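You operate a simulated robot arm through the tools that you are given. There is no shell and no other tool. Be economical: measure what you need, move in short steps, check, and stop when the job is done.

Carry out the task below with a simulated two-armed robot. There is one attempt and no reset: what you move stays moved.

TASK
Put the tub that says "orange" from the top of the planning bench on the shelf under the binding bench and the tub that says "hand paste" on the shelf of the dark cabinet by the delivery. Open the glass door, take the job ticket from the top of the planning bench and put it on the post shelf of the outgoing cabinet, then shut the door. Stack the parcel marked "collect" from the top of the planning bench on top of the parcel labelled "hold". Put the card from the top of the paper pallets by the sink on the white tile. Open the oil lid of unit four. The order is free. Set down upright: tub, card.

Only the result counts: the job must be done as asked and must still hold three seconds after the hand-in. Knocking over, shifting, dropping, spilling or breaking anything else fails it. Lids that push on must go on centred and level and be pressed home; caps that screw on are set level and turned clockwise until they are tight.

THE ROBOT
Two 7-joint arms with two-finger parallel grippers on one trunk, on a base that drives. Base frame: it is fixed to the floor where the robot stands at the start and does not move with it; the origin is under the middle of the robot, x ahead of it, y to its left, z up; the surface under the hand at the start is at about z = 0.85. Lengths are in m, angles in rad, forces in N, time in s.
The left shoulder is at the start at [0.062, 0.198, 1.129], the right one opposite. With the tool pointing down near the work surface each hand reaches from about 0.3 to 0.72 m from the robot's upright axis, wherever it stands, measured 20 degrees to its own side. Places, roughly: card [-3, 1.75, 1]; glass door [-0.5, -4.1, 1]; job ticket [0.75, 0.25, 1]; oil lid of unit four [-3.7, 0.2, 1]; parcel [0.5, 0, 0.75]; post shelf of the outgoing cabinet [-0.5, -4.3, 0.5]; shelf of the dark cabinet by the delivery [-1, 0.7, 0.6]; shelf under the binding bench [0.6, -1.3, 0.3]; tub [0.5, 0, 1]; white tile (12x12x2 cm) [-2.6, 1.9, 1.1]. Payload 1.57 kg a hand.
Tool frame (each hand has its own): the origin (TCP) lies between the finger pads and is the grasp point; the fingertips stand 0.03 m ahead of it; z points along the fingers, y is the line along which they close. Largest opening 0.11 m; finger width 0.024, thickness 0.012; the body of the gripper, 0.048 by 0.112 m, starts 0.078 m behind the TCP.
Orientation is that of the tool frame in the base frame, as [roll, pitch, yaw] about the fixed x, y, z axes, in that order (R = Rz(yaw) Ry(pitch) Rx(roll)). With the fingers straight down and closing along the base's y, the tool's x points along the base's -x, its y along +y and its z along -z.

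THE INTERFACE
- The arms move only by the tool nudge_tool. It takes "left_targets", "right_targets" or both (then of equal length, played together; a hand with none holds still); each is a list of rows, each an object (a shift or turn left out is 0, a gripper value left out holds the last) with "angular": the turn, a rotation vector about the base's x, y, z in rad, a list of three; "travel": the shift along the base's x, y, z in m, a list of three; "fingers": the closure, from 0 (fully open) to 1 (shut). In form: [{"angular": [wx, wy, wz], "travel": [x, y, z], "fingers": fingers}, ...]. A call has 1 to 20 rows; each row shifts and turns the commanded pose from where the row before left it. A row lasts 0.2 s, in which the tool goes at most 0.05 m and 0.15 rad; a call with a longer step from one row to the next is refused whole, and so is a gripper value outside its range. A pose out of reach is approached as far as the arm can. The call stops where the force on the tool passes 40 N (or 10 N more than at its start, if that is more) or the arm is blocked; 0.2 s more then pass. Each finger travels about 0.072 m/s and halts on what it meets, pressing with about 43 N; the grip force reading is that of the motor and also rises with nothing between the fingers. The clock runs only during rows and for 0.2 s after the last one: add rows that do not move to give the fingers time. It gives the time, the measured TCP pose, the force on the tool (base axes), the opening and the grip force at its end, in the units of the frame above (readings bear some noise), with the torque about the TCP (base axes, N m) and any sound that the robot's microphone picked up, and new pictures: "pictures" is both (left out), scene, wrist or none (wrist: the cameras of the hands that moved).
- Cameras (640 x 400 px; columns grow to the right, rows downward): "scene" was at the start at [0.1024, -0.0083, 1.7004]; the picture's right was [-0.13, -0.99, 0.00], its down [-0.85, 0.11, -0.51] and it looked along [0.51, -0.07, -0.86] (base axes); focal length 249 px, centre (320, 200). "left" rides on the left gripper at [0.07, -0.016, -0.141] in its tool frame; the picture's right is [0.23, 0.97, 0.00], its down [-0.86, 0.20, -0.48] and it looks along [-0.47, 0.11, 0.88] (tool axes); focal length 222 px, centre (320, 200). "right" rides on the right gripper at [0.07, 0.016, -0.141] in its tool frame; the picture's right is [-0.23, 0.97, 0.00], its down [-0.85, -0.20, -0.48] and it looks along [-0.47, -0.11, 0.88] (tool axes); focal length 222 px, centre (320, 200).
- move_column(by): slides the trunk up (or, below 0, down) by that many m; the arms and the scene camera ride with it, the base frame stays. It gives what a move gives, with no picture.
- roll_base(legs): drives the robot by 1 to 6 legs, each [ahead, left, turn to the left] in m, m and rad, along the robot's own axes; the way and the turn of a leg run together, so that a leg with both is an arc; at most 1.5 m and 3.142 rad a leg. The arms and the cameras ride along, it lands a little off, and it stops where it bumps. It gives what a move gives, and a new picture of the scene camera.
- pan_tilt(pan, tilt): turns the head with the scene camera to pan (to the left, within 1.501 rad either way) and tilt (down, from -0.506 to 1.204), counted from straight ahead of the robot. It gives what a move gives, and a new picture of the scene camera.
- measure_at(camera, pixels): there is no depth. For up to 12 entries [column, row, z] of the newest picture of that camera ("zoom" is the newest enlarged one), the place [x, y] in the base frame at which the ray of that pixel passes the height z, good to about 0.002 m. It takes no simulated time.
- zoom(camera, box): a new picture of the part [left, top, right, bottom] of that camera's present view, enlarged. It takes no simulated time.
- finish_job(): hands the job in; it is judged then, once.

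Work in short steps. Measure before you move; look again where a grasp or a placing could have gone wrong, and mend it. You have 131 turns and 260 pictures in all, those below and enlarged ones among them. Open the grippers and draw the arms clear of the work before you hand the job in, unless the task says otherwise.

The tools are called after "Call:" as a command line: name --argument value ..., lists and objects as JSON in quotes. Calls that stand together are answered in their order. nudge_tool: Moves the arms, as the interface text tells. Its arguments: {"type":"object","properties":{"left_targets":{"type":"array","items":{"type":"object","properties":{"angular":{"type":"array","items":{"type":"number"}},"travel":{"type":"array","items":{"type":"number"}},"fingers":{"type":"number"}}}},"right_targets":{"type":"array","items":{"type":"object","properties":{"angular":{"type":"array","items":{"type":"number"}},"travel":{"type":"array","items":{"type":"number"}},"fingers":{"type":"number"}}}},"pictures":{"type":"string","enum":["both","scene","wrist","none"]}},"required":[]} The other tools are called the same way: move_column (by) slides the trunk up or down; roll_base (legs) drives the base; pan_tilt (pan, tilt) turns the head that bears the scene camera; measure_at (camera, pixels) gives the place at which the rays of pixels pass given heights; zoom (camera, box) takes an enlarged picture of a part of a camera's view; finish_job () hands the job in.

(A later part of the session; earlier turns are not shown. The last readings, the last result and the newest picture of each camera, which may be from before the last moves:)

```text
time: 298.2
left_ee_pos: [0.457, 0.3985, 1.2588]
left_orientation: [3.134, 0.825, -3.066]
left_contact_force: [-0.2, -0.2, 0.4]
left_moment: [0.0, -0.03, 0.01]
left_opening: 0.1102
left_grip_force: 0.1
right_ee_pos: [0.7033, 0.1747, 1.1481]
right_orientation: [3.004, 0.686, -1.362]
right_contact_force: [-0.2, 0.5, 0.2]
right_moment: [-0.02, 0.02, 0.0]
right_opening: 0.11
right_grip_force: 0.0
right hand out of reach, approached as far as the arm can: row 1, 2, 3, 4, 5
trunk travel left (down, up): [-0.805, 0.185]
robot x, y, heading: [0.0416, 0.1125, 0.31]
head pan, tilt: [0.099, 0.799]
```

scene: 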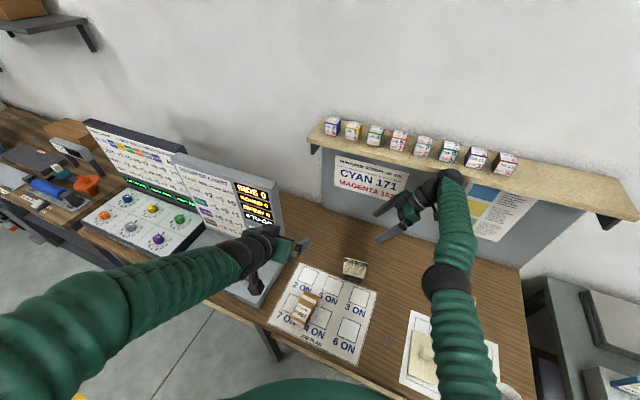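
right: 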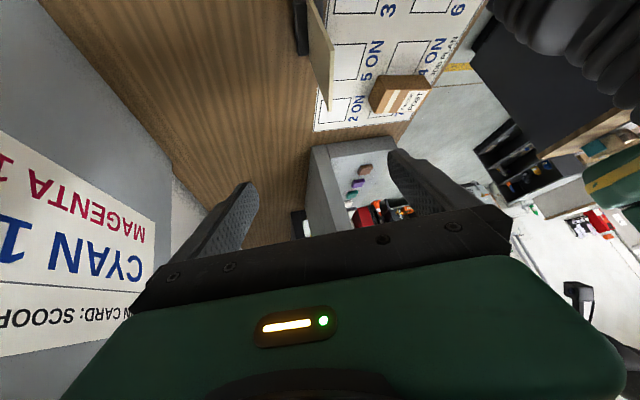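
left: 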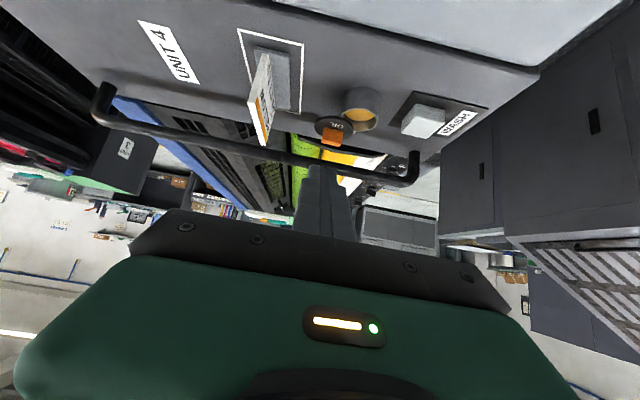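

The sideways-tilted pose works. I enlarge both views to measure the ticket's plate and foot.

Call:
zoom --camera "right" --box '[250, 0, 400, 110]'

Call:
measure_at --camera "zoom" --pixels '[[320, 400, 0.95], [320, 400, 0.97]]'

Call:
zoom --camera "scene" --box '[320, 240, 400, 300]'

```text
3.64 times, centred on (325, 55) of right
```

zoom: 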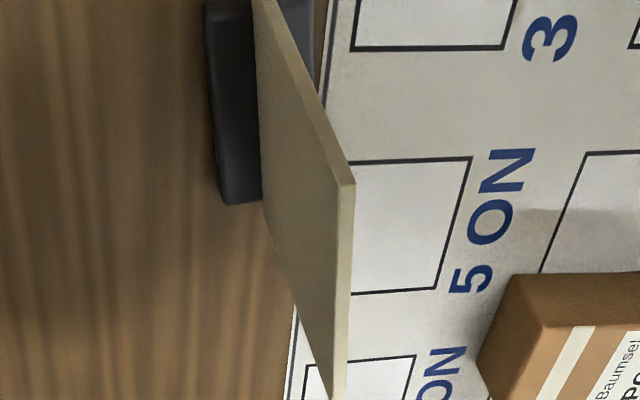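

```text
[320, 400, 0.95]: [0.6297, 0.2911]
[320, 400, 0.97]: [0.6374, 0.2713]
```

```text
6.67 times, centred on (360, 270) of scene
```

zoom: 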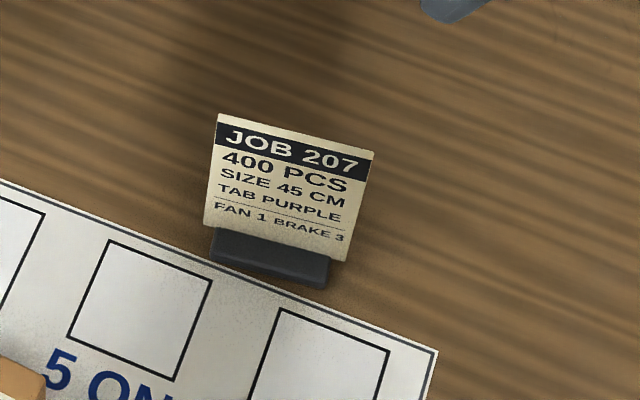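

Call:
measure_at --camera "zoom" --pixels '[[220, 114, 0.95], [374, 152, 0.95], [220, 114, 0.97], [374, 152, 0.97], [210, 262, 0.857], [325, 288, 0.857], [215, 228, 0.872], [330, 255, 0.872]]'

Call:
measure_at --camera "right" --pixels '[[333, 50, 0.95], [333, 50, 0.97], [333, 50, 0.93], [330, 105, 0.95], [330, 105, 0.97], [299, 54, 0.865]]'

```text
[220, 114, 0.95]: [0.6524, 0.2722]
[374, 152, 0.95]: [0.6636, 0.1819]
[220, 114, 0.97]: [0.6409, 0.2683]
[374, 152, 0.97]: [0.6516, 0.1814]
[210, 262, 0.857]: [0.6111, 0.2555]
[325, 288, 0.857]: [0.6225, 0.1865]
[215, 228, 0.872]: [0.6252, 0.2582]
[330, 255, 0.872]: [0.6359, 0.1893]
```

```text
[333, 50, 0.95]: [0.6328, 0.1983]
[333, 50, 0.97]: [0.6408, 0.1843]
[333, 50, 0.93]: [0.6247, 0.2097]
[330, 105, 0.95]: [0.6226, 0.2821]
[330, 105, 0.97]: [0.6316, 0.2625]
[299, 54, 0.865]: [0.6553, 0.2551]
```

Plate: top z ≈ 0.98, centre (0.640, 0.222), normal angle 0.115. I square the hand and move to the pre-grasp just above it, with a check picture.

Call:
nudge_tool --right_targets '[{"angular": [0.0055, -0.026, -0.044], "travel": [-0.016, -0.0025, -0.032]}, {"angular": [0.0055, -0.026, -0.044], "travel": [-0.016, -0.0025, -0.032]}, {"angular": [0.0055, -0.026, -0.044], "travel": [-0.016, -0.0025, -0.032]}, {"angular": [0.0055, -0.026, -0.044], "travel": [-0.015, -0.0025, -0.032]}, {}]' --pictures "both"

Call:
zoom --camera "scene" --box '[300, 200, 460, 300]'

```text
time: 299.4
left_ee_pos: [0.463, 0.3975, 1.2569]
left_orientation: [3.133, 0.823, -3.066]
left_contact_force: [-1.2, 0.1, -0.2]
left_moment: [0.03, 0.02, 0.01]
left_opening: 0.1103
left_grip_force: 0.0
right_ee_pos: [0.747, 0.1762, 1.0084]
right_orientation: [3.136, 0.691, -1.454]
right_contact_force: [0.4, -0.1, -0.9]
right_moment: [0.02, 0.0, -0.04]
right_opening: 0.11
right_grip_force: 0.0
right hand out of reach, approached as far as the arm can: row 1, 2, 3, 4
trunk travel left (down, up): [-0.805, 0.185]
robot x, y, heading: [0.0377, 0.111, 0.313]
head pan, tilt: [0.099, 0.799]
```

scene: 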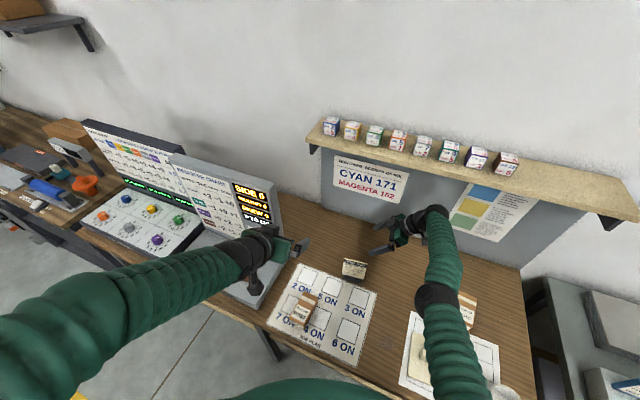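
right: 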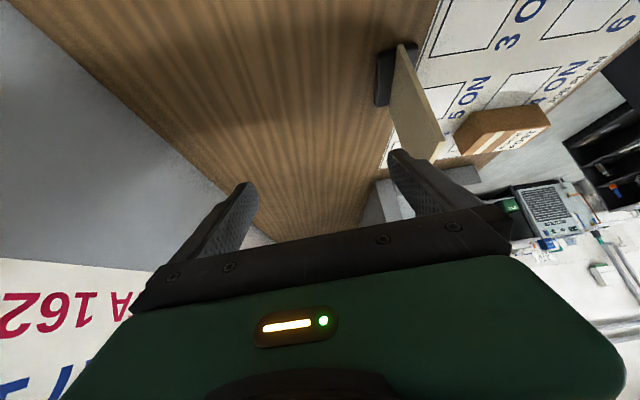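

```text
4.00 times, centred on (380, 250) of scene
```

zoom: 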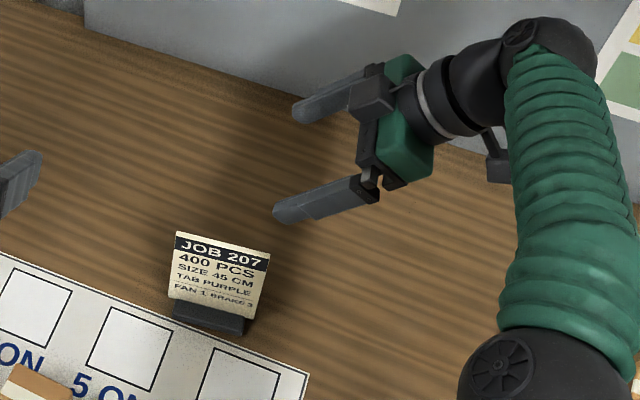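

The arm can't come nearer in this pose, so I use base and trunk: raise 0.07, back the base so the hand shifts to x ≈ 0.64, then check.

Call:
move_column --by 0.07

Call:
roll_base --legs '[[-0.09, 0.071, 0]]'

Call:
zoom --camera "right" --box '[160, 0, 480, 200]'

Call:
zoom --camera "scene" --box '[300, 200, 460, 300]'

```text
time: 300.5
left_ee_pos: [0.4632, 0.3968, 1.3265]
left_orientation: [3.133, 0.821, -3.067]
left_contact_force: [0.0, -0.3, -0.3]
left_moment: [0.02, 0.03, -0.02]
left_opening: 0.11
left_grip_force: 0.0
right_ee_pos: [0.746, 0.1741, 1.0793]
right_orientation: [3.137, 0.692, -1.453]
right_contact_force: [-0.8, -0.1, -0.5]
right_moment: [-0.01, 0.01, 0.02]
right_opening: 0.1101
right_grip_force: 0.0
trunk travel left (down, up): [-0.875, 0.115]
robot x, y, heading: [0.0377, 0.109, 0.312]
head pan, tilt: [0.099, 0.799]
```

```text
time: 301.7
left_ee_pos: [0.3677, 0.413, 1.3264]
left_orientation: [3.109, 0.813, -3.083]
left_contact_force: [0.9, -0.3, -0.2]
left_moment: [0.01, -0.03, -0.01]
left_opening: 0.1102
left_grip_force: 0.1
right_ee_pos: [0.6496, 0.1923, 1.0717]
right_orientation: [3.125, 0.709, -1.463]
right_contact_force: [0.2, -0.8, -0.2]
right_moment: [0.03, 0.05, 0.03]
right_opening: 0.11
right_grip_force: 0.0
trunk travel left (down, up): [-0.875, 0.115]
robot x, y, heading: [-0.0707, 0.1477, 0.311]
head pan, tilt: [0.099, 0.799]
```

scene: 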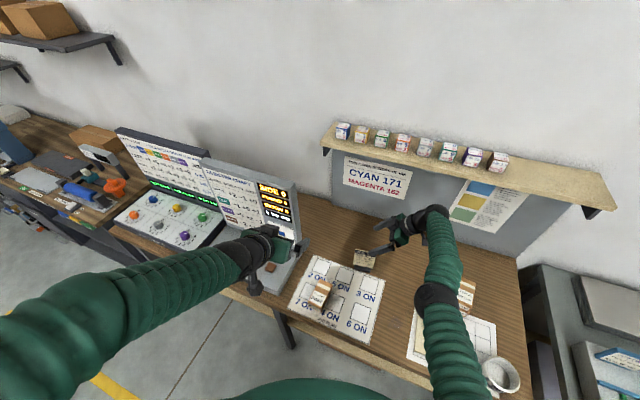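

```text
2.00 times, centred on (320, 100) of right
```

zoom: 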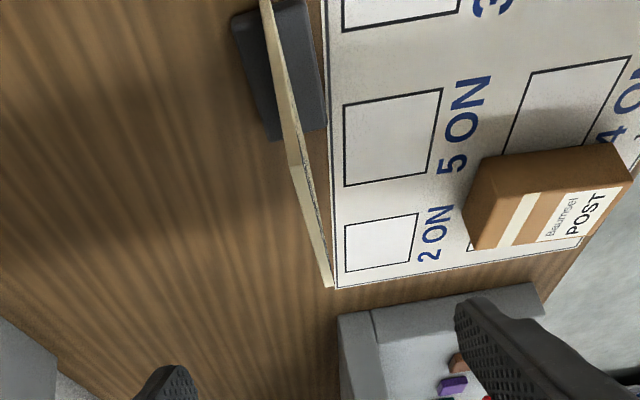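

```text
4.00 times, centred on (380, 250) of scene
```

zoom: 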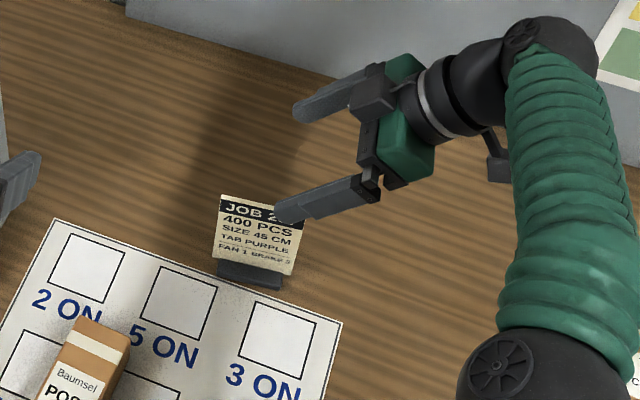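

The plate lies between the fingers' lines (expected TCP (0.638, 0.212)). I lower the trunk 0.13, close, and raise.

Call:
move_column --by -0.13

Call:
nudge_tool --right_targets '[{"fingers": 0.3}, {"fingers": 0.5}, {"fingers": 0.7}, {"fingers": 0.85}, {"fingers": 1}, {"fingers": 1}, {"fingers": 1}]' --pictures "wrist"

Call:
move_column --by 0.15

Call:
zoom --camera "scene" --box '[300, 200, 460, 300]'

```text
time: 303.3
left_ee_pos: [0.3557, 0.4275, 1.1987]
left_orientation: [3.124, 0.821, -3.075]
left_contact_force: [0.0, -0.9, -0.2]
left_moment: [0.01, -0.02, -0.02]
left_opening: 0.1099
left_grip_force: 0.0
right_ee_pos: [0.6393, 0.201, 0.9516]
right_orientation: [3.138, 0.696, -1.459]
right_contact_force: [-0.8, -0.7, 0.3]
right_moment: [0.01, -0.01, -0.01]
right_opening: 0.1102
right_grip_force: 0.0
trunk travel left (down, up): [-0.745, 0.245]
robot x, y, heading: [-0.0688, 0.1515, 0.31]
head pan, tilt: [0.099, 0.799]
```

```text
time: 304.9
left_ee_pos: [0.3545, 0.4338, 1.1979]
left_orientation: [3.132, 0.823, -3.069]
left_contact_force: [-0.4, -0.6, -0.3]
left_moment: [0.0, -0.01, 0.0]
left_opening: 0.1099
left_grip_force: 0.1
right_ee_pos: [0.6381, 0.2083, 0.9498]
right_orientation: [3.14, 0.694, -1.455]
right_contact_force: [0.4, -0.3, -0.2]
right_moment: [0.01, 0.0, -0.01]
right_opening: 0.0057
right_grip_force: 25.9
trunk travel left (down, up): [-0.745, 0.245]
robot x, y, heading: [-0.0708, 0.1482, 0.308]
head pan, tilt: [0.099, 0.799]
```

right: 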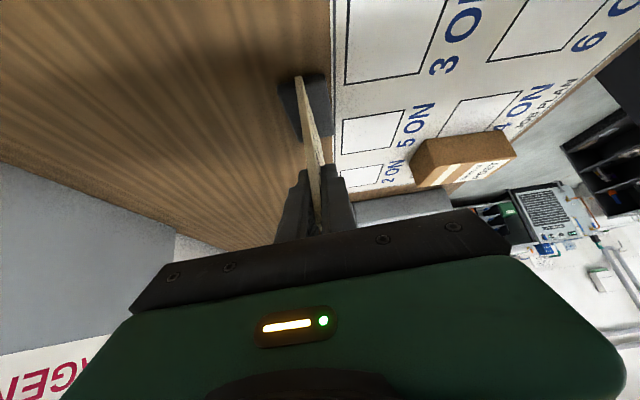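

```text
time: 306.7
left_ee_pos: [0.3551, 0.4325, 1.3473]
left_orientation: [3.132, 0.825, -3.069]
left_contact_force: [0.4, -0.3, 0.4]
left_moment: [0.03, 0.03, 0.03]
left_opening: 0.1098
left_grip_force: 0.1
right_ee_pos: [0.6389, 0.2069, 1.0999]
right_orientation: [3.14, 0.692, -1.457]
right_contact_force: [0.1, 0.0, 0.1]
right_moment: [-0.03, 0.0, -0.01]
right_opening: 0.0056
right_grip_force: 25.8
trunk travel left (down, up): [-0.895, 0.095]
robot x, y, heading: [-0.068, 0.1502, 0.309]
head pan, tilt: [0.099, 0.799]
```

```text
4.00 times, centred on (380, 250) of scene
```

zoom: 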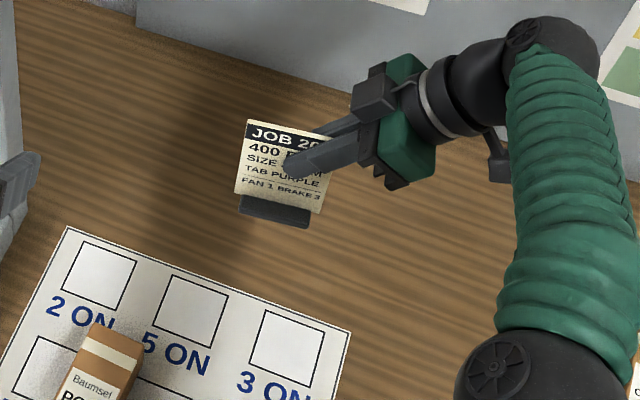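

The ticket is lifted. I back off, turn to face -y, swing the right hand back to forward-tilt, and drive toward the outgoing cabinet.

Call:
roll_base --legs '[[-0.27, 0, 0], [0, 0, -1.88], [1.5, 0, 0], [1.4, 0, 0]]'

Call:
nudge_tool --right_targets '[{"angular": [0, 0, -0.1375]}, {"angular": [0, 0, -0.1375]}, {"angular": [0, 0, -0.1375]}, {"angular": [0, 0, -0.1375]}, {"angular": [0, 0, -0.1375]}, {"angular": [0, 0, -0.1375]}, {"angular": [0, 0, -0.1375]}, {"angular": [0, 0, -0.1375]}, {"angular": [0, 0, -0.1375]}, {"angular": [0, 0, -0.1375]}, {}]' --pictures "none"

Call:
pan_tilt --pan 0.0 --tilt 0.55

Call:
zoom --camera "scene" --box '[200, 60, 460, 240]'

```text
time: 326.8
left_ee_pos: [-0.2341, -3.3355, 1.3483]
left_orientation: [3.133, 0.823, 1.305]
left_contact_force: [0.2, 0.5, -0.4]
left_moment: [0.01, -0.02, 0.0]
left_opening: 0.1099
left_grip_force: 0.0
right_ee_pos: [-0.5419, -3.5305, 1.1019]
right_orientation: [-3.141, 0.692, 2.922]
right_contact_force: [0.7, -0.7, -0.4]
right_moment: [-0.01, -0.01, 0.01]
right_opening: 0.0054
right_grip_force: 25.6
trunk travel left (down, up): [-0.895, 0.095]
robot x, y, heading: [-0.362, -2.8445, -1.603]
head pan, tilt: [0.099, 0.799]
```

scene: 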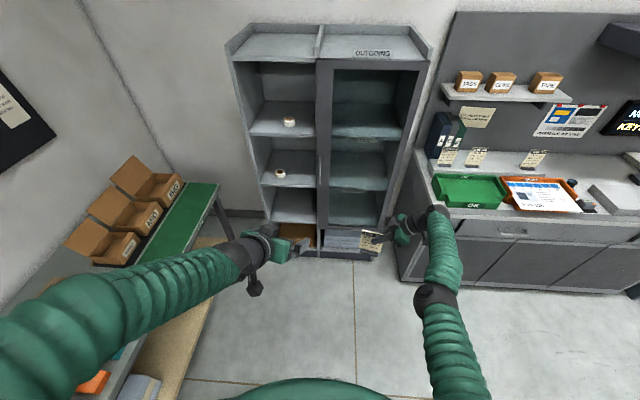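

```text
time: 329.1
left_ee_pos: [-0.2332, -3.337, 1.3473]
left_orientation: [3.132, 0.825, 1.307]
left_contact_force: [-1.1, 0.1, -0.5]
left_moment: [0.0, -0.03, -0.01]
left_opening: 0.1099
left_grip_force: 0.0
right_ee_pos: [-0.5623, -3.6622, 1.0748]
right_orientation: [-3.138, 0.689, 1.544]
right_contact_force: [-0.1, -1.2, -1.2]
right_moment: [0.01, 0.0, 0.01]
right_opening: 0.0055
right_grip_force: 26.0
right hand out of reach, approached as far as the arm can: row 1, 2, 3, 4, 5, 6, 7, 8, 9
trunk travel left (down, up): [-0.895, 0.095]
robot x, y, heading: [-0.3627, -2.8442, -1.602]
head pan, tilt: [0.099, 0.799]
```

```text
time: 329.9
left_ee_pos: [-0.2326, -3.3368, 1.3475]
left_orientation: [3.133, 0.822, 1.305]
left_contact_force: [0.1, -0.2, -0.5]
left_moment: [0.0, -0.01, -0.06]
left_opening: 0.1099
left_grip_force: 0.0
right_ee_pos: [-0.5633, -3.6615, 1.0739]
right_orientation: [-3.139, 0.69, 1.546]
right_contact_force: [-0.1, -0.6, -0.7]
right_moment: [0.03, 0.03, 0.03]
right_opening: 0.0056
right_grip_force: 26.1
trunk travel left (down, up): [-0.895, 0.095]
robot x, y, heading: [-0.3628, -2.8432, -1.602]
head pan, tilt: [0.0, 0.55]
```

scene: 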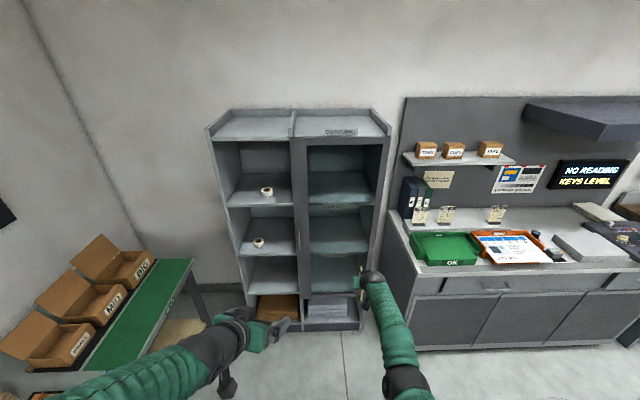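

```text
2.22 times, centred on (330, 150) of scene
```

zoom: 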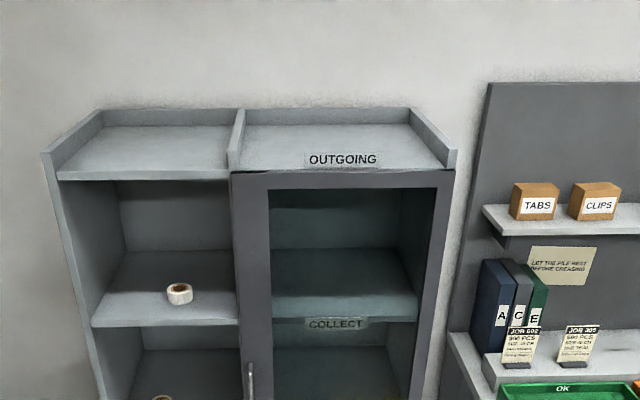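

The door's vertical handle is on its left (east) edge, hinge on the west. I enlarge the handle and lower shelves.

Call:
zoom --camera "scene" --box '[250, 190, 410, 340]'

Call:
measure_at --camera "scene" --pixels '[[292, 139, 1.7], [386, 139, 1.7], [309, 327, 0.0], [360, 329, 0.0], [298, 220, 1.0], [298, 220, 1.1], [298, 245, 1.0], [306, 293, 0.3], [306, 293, 0.4], [360, 292, 0.3], [360, 292, 0.4]]'

Call:
zoom --camera "left" --box '[160, 0, 480, 200]'

```text
2.67 times, centred on (330, 265) of scene
```

zoom: 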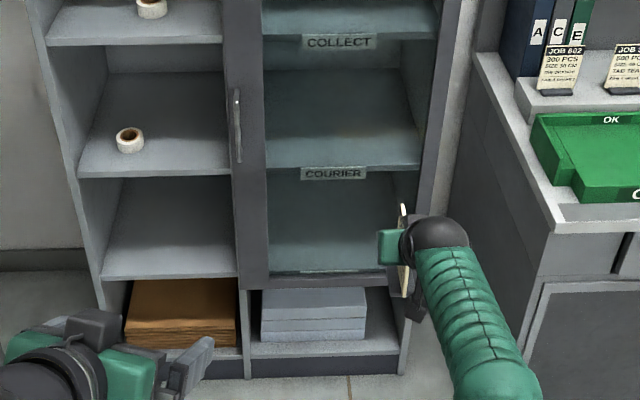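

```text
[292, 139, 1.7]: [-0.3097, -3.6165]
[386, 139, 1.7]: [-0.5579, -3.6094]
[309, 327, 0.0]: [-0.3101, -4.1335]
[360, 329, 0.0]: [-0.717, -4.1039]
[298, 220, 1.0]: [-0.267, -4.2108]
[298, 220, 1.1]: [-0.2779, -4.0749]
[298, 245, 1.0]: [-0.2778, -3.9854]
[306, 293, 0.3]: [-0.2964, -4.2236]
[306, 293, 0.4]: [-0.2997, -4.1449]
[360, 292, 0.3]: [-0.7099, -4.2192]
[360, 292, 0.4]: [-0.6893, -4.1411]
```

```text
2.00 times, centred on (320, 100) of left
```

zoom: 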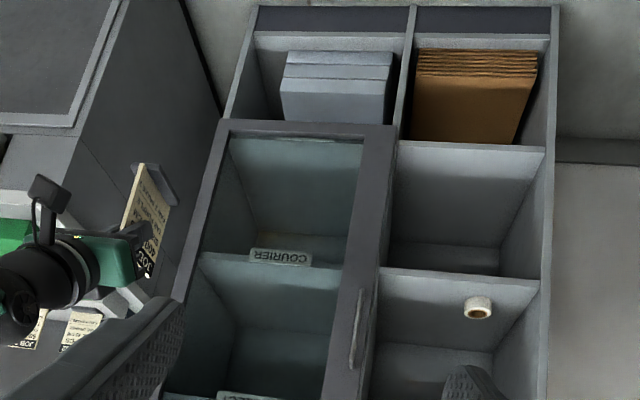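

Handle: x ≈ -0.278, z ≈ 0.91–1.085, door plane y ≈ -4.12, hinge x ≈ -0.70; the post shelf is the lowest, ~z 0.46. I tuck the ticket hand to the far right, lower the trunk, and bring the left hand in front of the handle.

Call:
nudge_tool --right_targets '[{"travel": [-0.02, 0.04, 0]}, {"travel": [-0.03, 0.038, 0]}, {"travel": [-0.03, 0.038, 0]}, {"travel": [-0.03, 0.038, 0]}, {"travel": [-0.03, 0.038, 0]}, {"travel": [-0.03, 0.038, 0]}, {"travel": [-0.03, 0.038, 0]}, {"travel": [-0.03, 0.035, 0]}, {"travel": [-0.03, 0.03, 0]}, {}]' --left_targets '[{"angular": [0, 0, 0.08], "fingers": 0}, {"angular": [0, 0, 0.08]}, {"angular": [0, 0, 0.075]}, {"travel": [0, -0.03, -0.03]}, {"travel": [0, -0.04, -0.03]}, {"travel": [0, -0.04, -0.02]}, {"travel": [0, -0.04, 0]}, {"travel": [0, -0.03, 0]}, {}, {}]' --pictures "none"

Call:
move_column --by -0.25

Call:
roll_base --legs '[[0.38, -0.03, 0.02]]'

Call:
nudge_tool --left_targets '[{}]' --pictures "wrist"

```text
time: 332.1
left_ee_pos: [-0.2416, -3.4346, 1.3426]
left_orientation: [3.134, 0.835, 1.491]
left_contact_force: [-0.2, 0.7, 0.2]
left_moment: [-0.03, -0.02, 0.02]
left_opening: 0.1102
left_grip_force: 0.1
left hand out of reach, approached as far as the arm can: row 1, 4, 5, 6, 7, 8
right_ee_pos: [-0.8789, -3.5543, 1.0081]
right_orientation: [3.141, 0.692, 1.543]
right_contact_force: [0.8, -0.3, -1.4]
right_moment: [0.02, 0.01, 0.02]
right_opening: 0.0056
right_grip_force: 25.7
right hand out of reach, approached as far as the arm can: row 1, 2, 3, 4, 5, 6, 7, 8, 9
trunk travel left (down, up): [-0.895, 0.095]
robot x, y, heading: [-0.3639, -2.8412, -1.604]
head pan, tilt: [0.0, 0.55]
```

```text
time: 334.7
left_ee_pos: [-0.2385, -3.4352, 1.099]
left_orientation: [-3.128, 0.845, 1.51]
left_contact_force: [-0.3, 0.2, 0.3]
left_moment: [0.01, 0.02, 0.0]
left_opening: 0.1101
left_grip_force: 0.0
right_ee_pos: [-0.8768, -3.5553, 0.7598]
right_orientation: [-3.141, 0.692, 1.542]
right_contact_force: [-0.5, 0.5, -0.6]
right_moment: [0.06, -0.01, 0.0]
right_opening: 0.0056
right_grip_force: 25.6
trunk travel left (down, up): [-0.645, 0.345]
robot x, y, heading: [-0.3621, -2.8424, -1.601]
head pan, tilt: [0.0, 0.55]
```

```text
time: 336.9
left_ee_pos: [-0.2582, -3.7811, 1.1002]
left_orientation: [-3.129, 0.849, 1.535]
left_contact_force: [0.1, -0.7, 0.0]
left_moment: [0.01, -0.01, -0.04]
left_opening: 0.1101
left_grip_force: 0.1
right_ee_pos: [-0.8861, -3.9157, 0.7551]
right_orientation: [3.127, 0.68, 1.572]
right_contact_force: [-0.5, 0.3, -1.1]
right_moment: [-0.07, -0.06, 0.04]
right_opening: 0.0057
right_grip_force: 26.1
trunk travel left (down, up): [-0.645, 0.345]
robot x, y, heading: [-0.3954, -3.1998, -1.574]
head pan, tilt: [0.0, 0.55]
stopped in leg 1: the force on the tool passed its limit at 238 N (the readings are from after the stop); the commanded pose is now the measured one
```

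scene: 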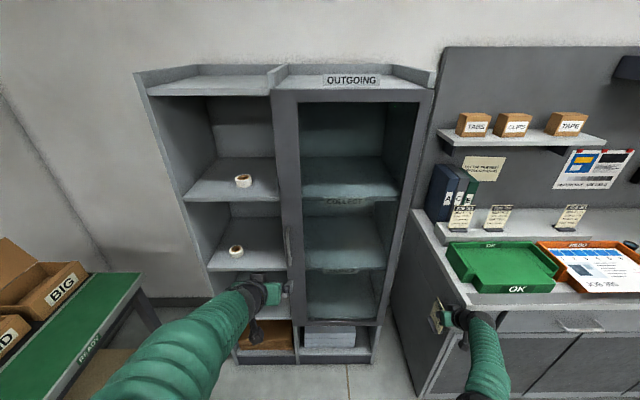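

```text
time: 337.3
left_ee_pos: [-0.2572, -3.7806, 1.0995]
left_orientation: [-3.128, 0.849, 1.536]
left_contact_force: [0.5, -0.2, 0.2]
left_moment: [-0.02, 0.0, -0.01]
left_opening: 0.1101
left_grip_force: 0.1
right_ee_pos: [-0.8856, -3.9175, 0.7542]
right_orientation: [3.128, 0.68, 1.572]
right_contact_force: [3.1, 6.3, -2.5]
right_moment: [-0.79, 0.25, -0.39]
right_opening: 0.0055
right_grip_force: 25.8
trunk travel left (down, up): [-0.645, 0.345]
robot x, y, heading: [-0.3944, -3.1971, -1.575]
head pan, tilt: [0.0, 0.55]
```

left: 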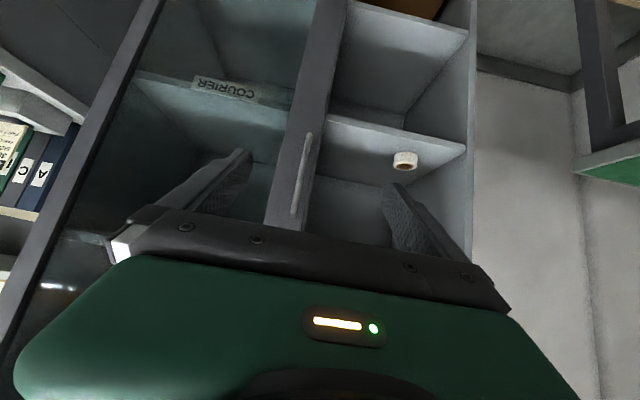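

The ticket hand brushed the drawer bench. I back off, raise the right hand above the bench, go forward again, and bring the left fingers around the handle and close.

Call:
roll_base --legs '[[-0.08, 0, 0]]'

Call:
nudge_tool --right_targets '[{"travel": [0, 0.0, 0.045]}, {"travel": [0, 0, 0.045]}, {"travel": [0, 0, 0.045]}, {"travel": [0, 0, 0.045]}, {"travel": [0, 0, 0.045]}, {"travel": [0, 0, 0.045]}, {"travel": [0, 0, 0.045]}, {"travel": [0, 0, 0.045]}, {"travel": [0, 0, 0.045]}, {"travel": [0, 0, 0.045]}, {}]' --pictures "none"

Call:
roll_base --legs '[[0.16, 0, 0]]'

Call:
nudge_tool --left_targets '[{"travel": [-0.004, -0.042, -0.02]}, {"travel": [-0.004, -0.042, -0.02]}, {"travel": [-0.004, -0.042, -0.02]}, {"travel": [-0.004, -0.042, -0.02]}, {"travel": [-0.004, -0.035, -0.01]}, {}]' --pictures "wrist"

```text
time: 338.4
left_ee_pos: [-0.2586, -3.7043, 1.1003]
left_orientation: [-3.131, 0.845, 1.533]
left_contact_force: [-0.7, 0.4, -0.5]
left_moment: [0.02, 0.03, -0.01]
left_opening: 0.11
left_grip_force: 0.1
right_ee_pos: [-0.8841, -3.8388, 0.7497]
right_orientation: [3.121, 0.673, 1.573]
right_contact_force: [0.2, -0.1, -1.5]
right_moment: [-0.03, 0.03, -0.07]
right_opening: 0.0058
right_grip_force: 25.4
trunk travel left (down, up): [-0.645, 0.345]
robot x, y, heading: [-0.3936, -3.1192, -1.577]
head pan, tilt: [0.0, 0.55]
```

scene: 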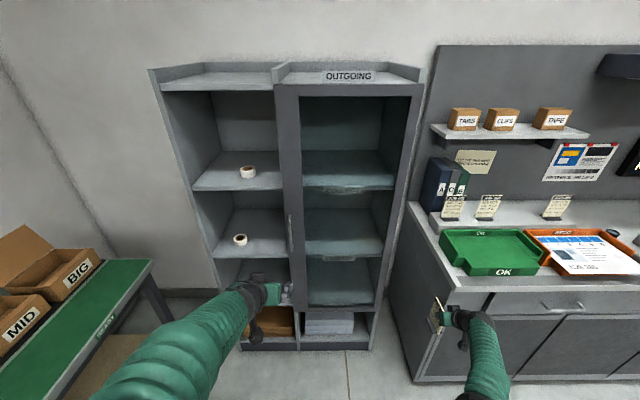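

```text
time: 339.2
left_ee_pos: [-0.2589, -3.698, 1.104]
left_orientation: [-3.131, 0.851, 1.533]
left_contact_force: [0.1, 1.1, -0.2]
left_moment: [-0.01, 0.02, 0.02]
left_opening: 0.1097
left_grip_force: 0.1
right_ee_pos: [-0.8976, -3.8534, 0.8494]
right_orientation: [3.103, 0.644, 1.571]
right_contact_force: [-0.3, 1.8, -3.1]
right_moment: [-0.18, 0.01, 0.01]
right_opening: 0.0059
right_grip_force: 25.3
right hand out of reach, approached as far as the arm can: row 1, 2, 3
trunk travel left (down, up): [-0.645, 0.345]
robot x, y, heading: [-0.395, -3.1202, -1.576]
head pan, tilt: [0.0, 0.55]
stopped in row 3 (right hand): the force on the tool passed its limit at 62 N (the readings are from after the stop); the commanded pose is now the measured one
```

```text
time: 339.9
left_ee_pos: [-0.2572, -3.7077, 1.1075]
left_orientation: [-3.125, 0.855, 1.538]
left_contact_force: [0.3, 0.1, -0.1]
left_moment: [0.04, -0.01, 0.02]
left_opening: 0.11
left_grip_force: 0.1
right_ee_pos: [-0.8923, -3.8566, 0.8411]
right_orientation: [3.091, 0.613, 1.575]
right_contact_force: [-0.9, 0.7, -0.6]
right_moment: [0.01, -0.02, 0.03]
right_opening: 0.0057
right_grip_force: 25.6
trunk travel left (down, up): [-0.645, 0.345]
robot x, y, heading: [-0.3951, -3.1316, -1.579]
head pan, tilt: [0.0, 0.55]
stopped in leg 1: the force on the tool passed its limit at 64 N (the readings are from after the stop); the commanded pose is now the measured one
```

scene: 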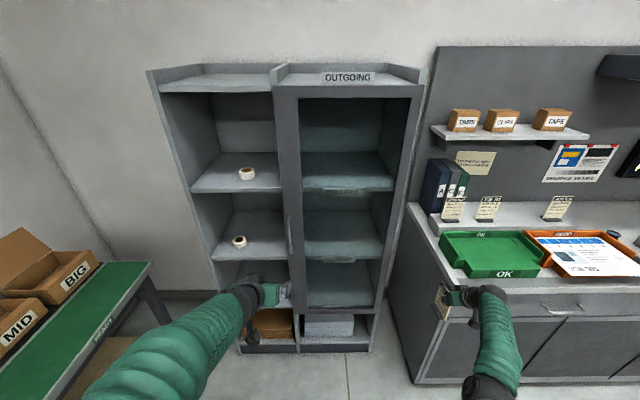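

```text
time: 341.4
left_ee_pos: [-0.2712, -3.7397, 1.1277]
left_orientation: [-3.107, 0.865, 1.559]
left_contact_force: [-0.4, 0.3, -0.2]
left_moment: [0.05, 0.02, 0.03]
left_opening: 0.1099
left_grip_force: 0.0
left hand out of reach, approached as far as the arm can: row 1, 2, 3, 4, 5
right_ee_pos: [-0.8926, -3.8583, 0.8422]
right_orientation: [3.094, 0.616, 1.574]
right_contact_force: [0.0, 0.1, -1.0]
right_moment: [0.01, -0.02, -0.02]
right_opening: 0.0054
right_grip_force: 25.5
trunk travel left (down, up): [-0.645, 0.345]
robot x, y, heading: [-0.3937, -3.1282, -1.574]
head pan, tilt: [0.0, 0.55]
```

left: 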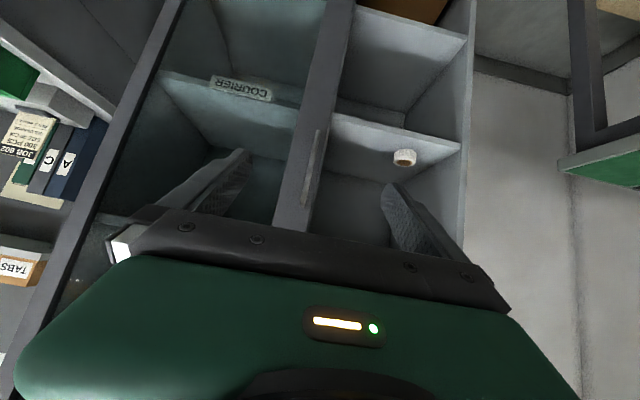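

The left arm needs the shoulder higher and the ticket hand nearer. I back off, raise the trunk 0.13, lift and retract the right hand, drive in, then take the handle.

Call:
roll_base --legs '[[-0.15, 0, 0]]'

Call:
move_column --by 0.13

Call:
nudge_tool --right_targets '[{"travel": [0, 0, 0.045]}, {"travel": [0, 0, 0.045]}, {"travel": [0, 0.01, 0.045]}, {"travel": [0, 0.02, 0.04]}, {"travel": [0, 0.04, 0.02]}, {"travel": [0, 0.04, 0]}, {"travel": [0, 0.04, 0]}, {"travel": [0, 0.04, 0]}, {}]' --pictures "none"

Call:
roll_base --legs '[[0.29, 0, 0]]'

Call:
nudge_tool --left_targets '[{}, {}, {"travel": [0, -0.003, -0.025]}, {"travel": [0, -0.003, -0.025]}, {"travel": [0, -0.003, -0.025]}, {"travel": [0, -0.003, -0.025]}, {}]' --pictures "wrist"

```text
time: 342.7
left_ee_pos: [-0.2723, -3.5942, 1.1262]
left_orientation: [-3.108, 0.864, 1.556]
left_contact_force: [0.9, 0.5, 0.5]
left_moment: [0.0, 0.03, -0.01]
left_opening: 0.11
left_grip_force: 0.1
right_ee_pos: [-0.891, -3.7102, 0.8392]
right_orientation: [3.094, 0.613, 1.572]
right_contact_force: [-0.2, 0.2, -1.2]
right_moment: [0.0, 0.01, 0.01]
right_opening: 0.0054
right_grip_force: 25.9
trunk travel left (down, up): [-0.645, 0.345]
robot x, y, heading: [-0.3957, -2.982, -1.577]
head pan, tilt: [0.0, 0.55]
```

scene: 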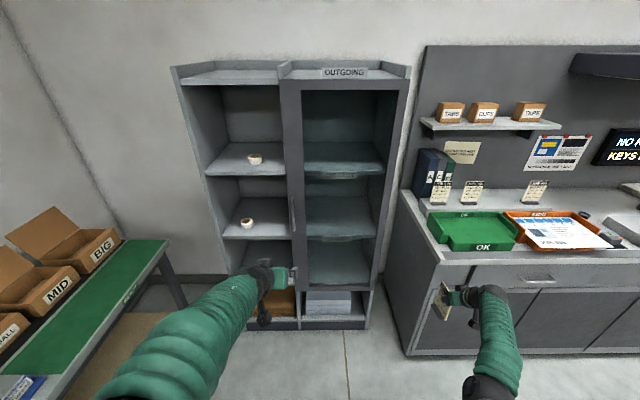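

```text
time: 344.3
left_ee_pos: [-0.2718, -3.5914, 1.2564]
left_orientation: [-3.107, 0.867, 1.559]
left_contact_force: [-0.4, 0.2, 0.0]
left_moment: [-0.02, -0.01, 0.01]
left_opening: 0.1098
left_grip_force: 0.0
right_ee_pos: [-0.8875, -3.7091, 0.9665]
right_orientation: [3.084, 0.604, 1.575]
right_contact_force: [-0.3, 0.1, -0.2]
right_moment: [0.02, 0.01, 0.01]
right_opening: 0.0053
right_grip_force: 25.7
trunk travel left (down, up): [-0.775, 0.215]
robot x, y, heading: [-0.3963, -2.9844, -1.581]
head pan, tilt: [0.0, 0.55]
```

```text
time: 346.3
left_ee_pos: [-0.2725, -3.5907, 1.2583]
left_orientation: [-3.107, 0.868, 1.559]
left_contact_force: [0.2, 0.0, 1.1]
left_moment: [0.03, 0.01, 0.02]
left_opening: 0.1102
left_grip_force: 0.0
right_ee_pos: [-0.9835, -3.6461, 1.19]
right_orientation: [3.092, 0.613, 1.574]
right_contact_force: [0.5, 0.1, -0.3]
right_moment: [-0.02, 0.02, 0.0]
right_opening: 0.0059
right_grip_force: 26.1
right hand out of reach, approached as far as the arm can: row 1, 3, 4, 5, 6, 7, 8
trunk travel left (down, up): [-0.775, 0.215]
robot x, y, heading: [-0.3922, -2.9843, -1.578]
head pan, tilt: [0.0, 0.55]
```

```text
time: 348.3
left_ee_pos: [-0.2779, -3.8836, 1.2592]
left_orientation: [-3.107, 0.87, 1.554]
left_contact_force: [-0.1, 0.4, -0.8]
left_moment: [0.01, 0.04, 0.03]
left_opening: 0.1101
left_grip_force: 0.1
right_ee_pos: [-0.9891, -3.9345, 1.1919]
right_orientation: [3.091, 0.618, 1.568]
right_contact_force: [0.4, -0.1, -0.5]
right_moment: [0.0, 0.03, 0.01]
right_opening: 0.0057
right_grip_force: 25.1
trunk travel left (down, up): [-0.775, 0.215]
robot x, y, heading: [-0.3999, -3.2769, -1.583]
head pan, tilt: [0.0, 0.55]
```

scene: 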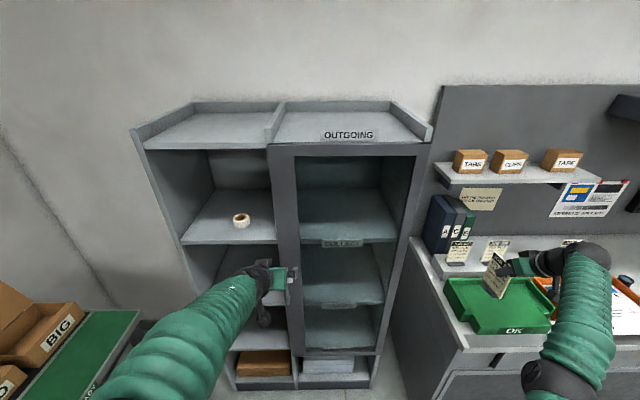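

```text
time: 349.9
left_ee_pos: [-0.2791, -3.8491, 1.1976]
left_orientation: [-3.105, 0.87, 1.556]
left_contact_force: [-1.2, 0.4, 0.3]
left_moment: [0.01, 0.01, -0.02]
left_opening: 0.1099
left_grip_force: 0.1
left hand out of reach, approached as far as the arm can: row 3, 4, 5, 6
right_ee_pos: [-0.9884, -3.9376, 1.1913]
right_orientation: [3.091, 0.615, 1.572]
right_contact_force: [-0.1, -0.6, -0.5]
right_moment: [0.04, 0.03, -0.02]
right_opening: 0.0055
right_grip_force: 25.4
trunk travel left (down, up): [-0.775, 0.215]
robot x, y, heading: [-0.3977, -3.2759, -1.587]
head pan, tilt: [0.0, 0.55]
```

left: 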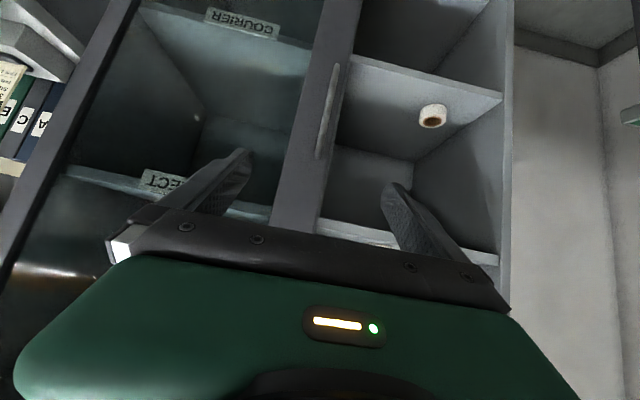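

The left arm must extend before lowering. I extend at z 1.2, lower onto the handle, close, and pull the door along its arc in one go.

Call:
nudge_tool --left_targets '[{"travel": [0, -0.04, 0.02]}, {"travel": [0, -0.045, 0.02]}, {"travel": [0, -0.045, 0]}, {"travel": [0, -0.034, 0]}, {"travel": [0, 0, -0.04]}, {"travel": [0, 0, -0.04]}, {"travel": [0, 0, -0.04]}, {"travel": [0, 0, -0.03]}, {"fingers": 0.5}, {"fingers": 0.8}, {"fingers": 1}, {"fingers": 1}, {"fingers": 1}, {"travel": [-0.006, 0.042, 0]}, {"travel": [-0.01, 0.041, 0]}, {"travel": [-0.014, 0.04, 0]}, {"travel": [-0.018, 0.038, 0]}, {}]' --pictures "both"

```text
time: 353.7
left_ee_pos: [-0.353, -3.7137, 1.2012]
left_orientation: [-3.103, 0.867, 1.556]
left_contact_force: [0.5, 1.0, 0.4]
left_moment: [0.0, -0.01, 0.02]
left_opening: 0.0
left_grip_force: 21.6
left hand out of reach, approached as far as the arm can: row 1, 2, 3, 4, 5, 6, 7, 8, 16, 17
right_ee_pos: [-0.9895, -3.9368, 1.1925]
right_orientation: [3.092, 0.616, 1.569]
right_contact_force: [-0.5, -1.0, -0.4]
right_moment: [0.03, 0.04, 0.01]
right_opening: 0.0054
right_grip_force: 25.8
trunk travel left (down, up): [-0.775, 0.215]
robot x, y, heading: [-0.3995, -3.2771, -1.582]
head pan, tilt: [0.0, 0.55]
```

scene: 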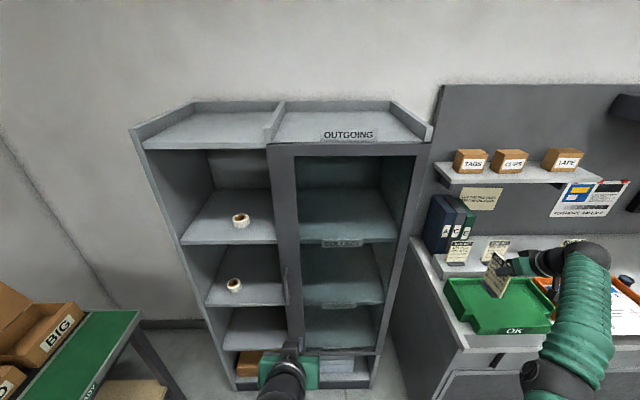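
left: 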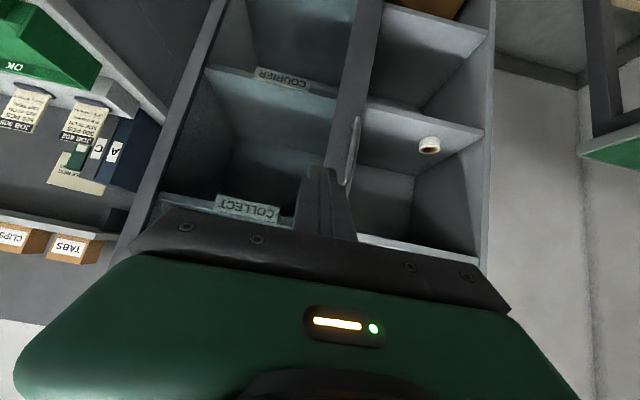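

The left arm is stuck in a bad elbow configuration. I reset it: untilt to pointing down, move forward, tilt again and descend to the handle; then close and pull.

Call:
nudge_tool --left_targets '[{"angular": [0.14, 0, 0], "travel": [0.012, 0, 0.015], "fingers": 0}, {"angular": [0.14, 0, 0], "travel": [0.012, 0, 0.015]}, {"angular": [0.14, 0, 0], "travel": [0.012, 0, 0.015]}, {"angular": [0.14, 0, 0], "travel": [0.012, 0, 0.015]}, {"angular": [0.14, 0, 0], "travel": [0.012, 0, 0.015]}, {"angular": [0.14, 0, 0], "travel": [0.012, 0, 0.015]}, {"travel": [0, -0.045, 0]}, {"travel": [0, -0.045, 0]}, {"travel": [0, -0.045, 0]}, {"travel": [0, -0.045, 0]}, {"angular": [-0.13, 0, 0], "travel": [0, -0.02, -0.01]}, {"angular": [-0.13, 0, 0], "travel": [0, -0.02, -0.01]}, {"angular": [-0.13, 0, 0], "travel": [0, -0.02, -0.01]}, {"angular": [-0.13, 0, 0], "travel": [0, -0.02, -0.01]}, {"angular": [-0.13, 0, 0], "travel": [0, -0.02, -0.01]}, {"angular": [-0.13, 0, 0], "travel": [0, -0.02, -0.01]}, {"travel": [0, -0.01, -0.04]}, {"travel": [0, -0.01, -0.04]}, {"travel": [0, -0.01, -0.04]}, {}]' --pictures "both"

```text
time: 357.9
left_ee_pos: [-0.2959, -4.045, 1.1015]
left_orientation: [-3.076, 0.902, 1.557]
left_contact_force: [0.0, 0.2, -0.1]
left_moment: [0.05, -0.01, -0.01]
left_opening: 0.1101
left_grip_force: 0.1
left hand out of reach, approached as far as the arm can: row 1
right_ee_pos: [-0.9909, -3.9367, 1.1928]
right_orientation: [3.091, 0.614, 1.57]
right_contact_force: [-0.1, -0.2, -0.5]
right_moment: [-0.01, 0.02, -0.01]
right_opening: 0.0057
right_grip_force: 25.8
trunk travel left (down, up): [-0.775, 0.215]
robot x, y, heading: [-0.3988, -3.2754, -1.583]
head pan, tilt: [0.0, 0.55]
```

scene: 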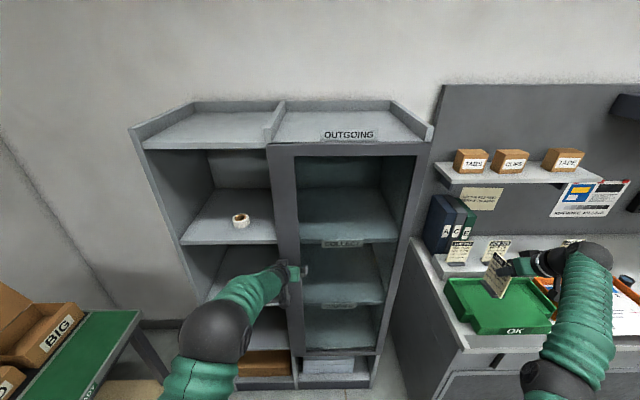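
left: 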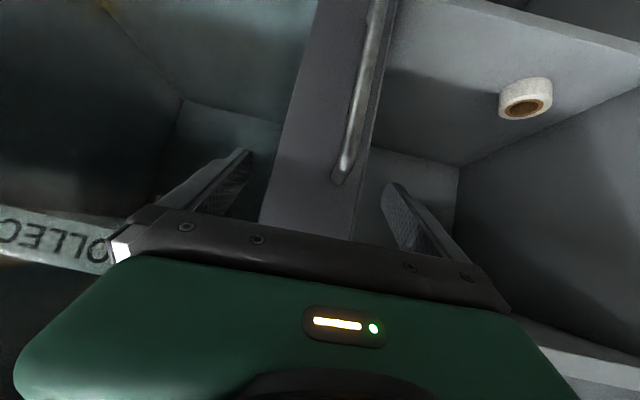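

The reset worked: the handle's top end is at (343,172), between the fingers. I lower 6 cm, close and pull along the arc.

Call:
nudge_tool --left_targets '[{"travel": [0.007, -0.006, -0.03]}, {"travel": [0.007, -0.006, -0.03]}, {"travel": [0, -0.005, -0.005]}, {"fingers": 0.5}, {"fingers": 0.8}, {"fingers": 1}, {"fingers": 1}, {"fingers": 1}, {"travel": [-0.003, 0.021, 0]}, {"travel": [-0.003, 0.021, 0]}, {"travel": [-0.005, 0.02, 0]}, {"travel": [-0.006, 0.02, 0]}, {"travel": [-0.007, 0.02, 0]}, {"travel": [-0.008, 0.02, 0]}, {"travel": [-0.009, 0.019, 0]}, {"travel": [-0.01, 0.019, 0]}, {}]' --pictures "both"

```text
time: 358.7
left_ee_pos: [-0.2909, -4.0471, 1.033]
left_orientation: [-3.078, 0.888, 1.538]
left_contact_force: [-14.2, 36.4, 6.1]
left_moment: [0.2, 0.6, -2.09]
left_opening: 0.0934
left_grip_force: 8.2
right_ee_pos: [-0.9891, -3.9285, 1.1945]
right_orientation: [3.092, 0.62, 1.569]
right_contact_force: [-0.1, -0.4, -0.7]
right_moment: [0.02, 0.03, 0.0]
right_opening: 0.0057
right_grip_force: 25.0
trunk travel left (down, up): [-0.775, 0.215]
robot x, y, heading: [-0.3968, -3.2784, -1.584]
head pan, tilt: [0.0, 0.55]
stopped in row 4 (left hand): the force on the tool passed its limit at 84 N (the readings are from after the stop); the commanded pose is now the measured one
```

scene: 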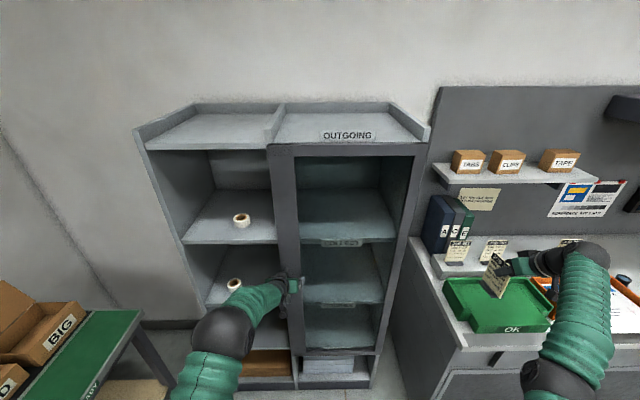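
left: 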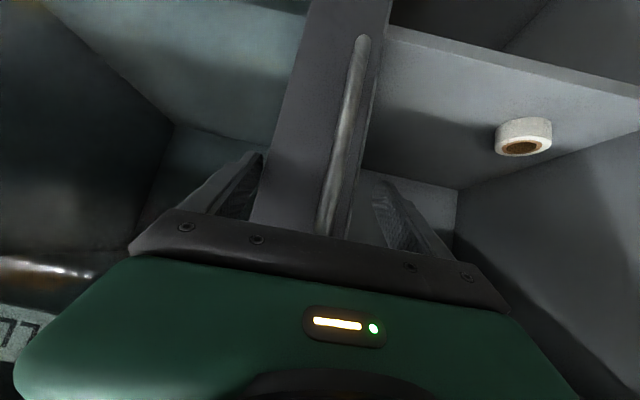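

The fingertips touched the door frame. I back off 12 mm, close on the handle and pull along the arc.

Call:
nudge_tool --left_targets '[{"travel": [0.004, 0.012, 0], "fingers": 0.2}, {"travel": [0.004, 0.002, 0], "fingers": 0.4}, {"fingers": 0.6}, {"fingers": 0.8}, {"fingers": 1}, {"fingers": 1}, {"fingers": 1}, {"travel": [-0.002, 0.015, 0]}, {"travel": [-0.003, 0.02, 0]}, {"travel": [-0.005, 0.02, 0]}, {"travel": [-0.006, 0.02, 0]}, {"travel": [-0.007, 0.02, 0]}, {"travel": [-0.008, 0.02, 0]}, {"travel": [-0.009, 0.019, 0]}, {"travel": [-0.01, 0.019, 0]}, {}]' --pictures "both"

```text
time: 360.5
left_ee_pos: [-0.2981, -4.0328, 1.0346]
left_orientation: [-3.034, 0.9, 1.545]
left_contact_force: [-49.8, -4.6, -3.6]
left_moment: [0.61, -0.59, -0.97]
left_opening: 0.0764
left_grip_force: 44.6
right_ee_pos: [-0.9626, -3.9382, 1.1533]
right_orientation: [3.024, 0.521, 1.572]
right_contact_force: [0.3, -0.5, -0.5]
right_moment: [0.0, 0.06, -0.04]
right_opening: 0.0055
right_grip_force: 25.9
trunk travel left (down, up): [-0.775, 0.215]
robot x, y, heading: [-0.3946, -3.2764, -1.589]
head pan, tilt: [0.0, 0.55]
stopped in row 8 (left hand): the force on the tool passed its limit at 51 N (the readings are from after the stop); the commanded pose is now the measured one
```

scene: 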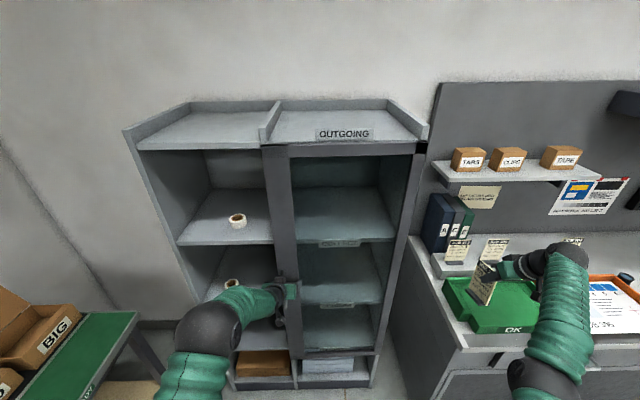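
left: 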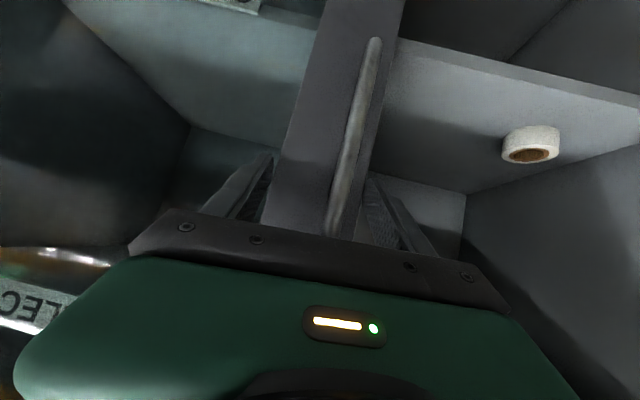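

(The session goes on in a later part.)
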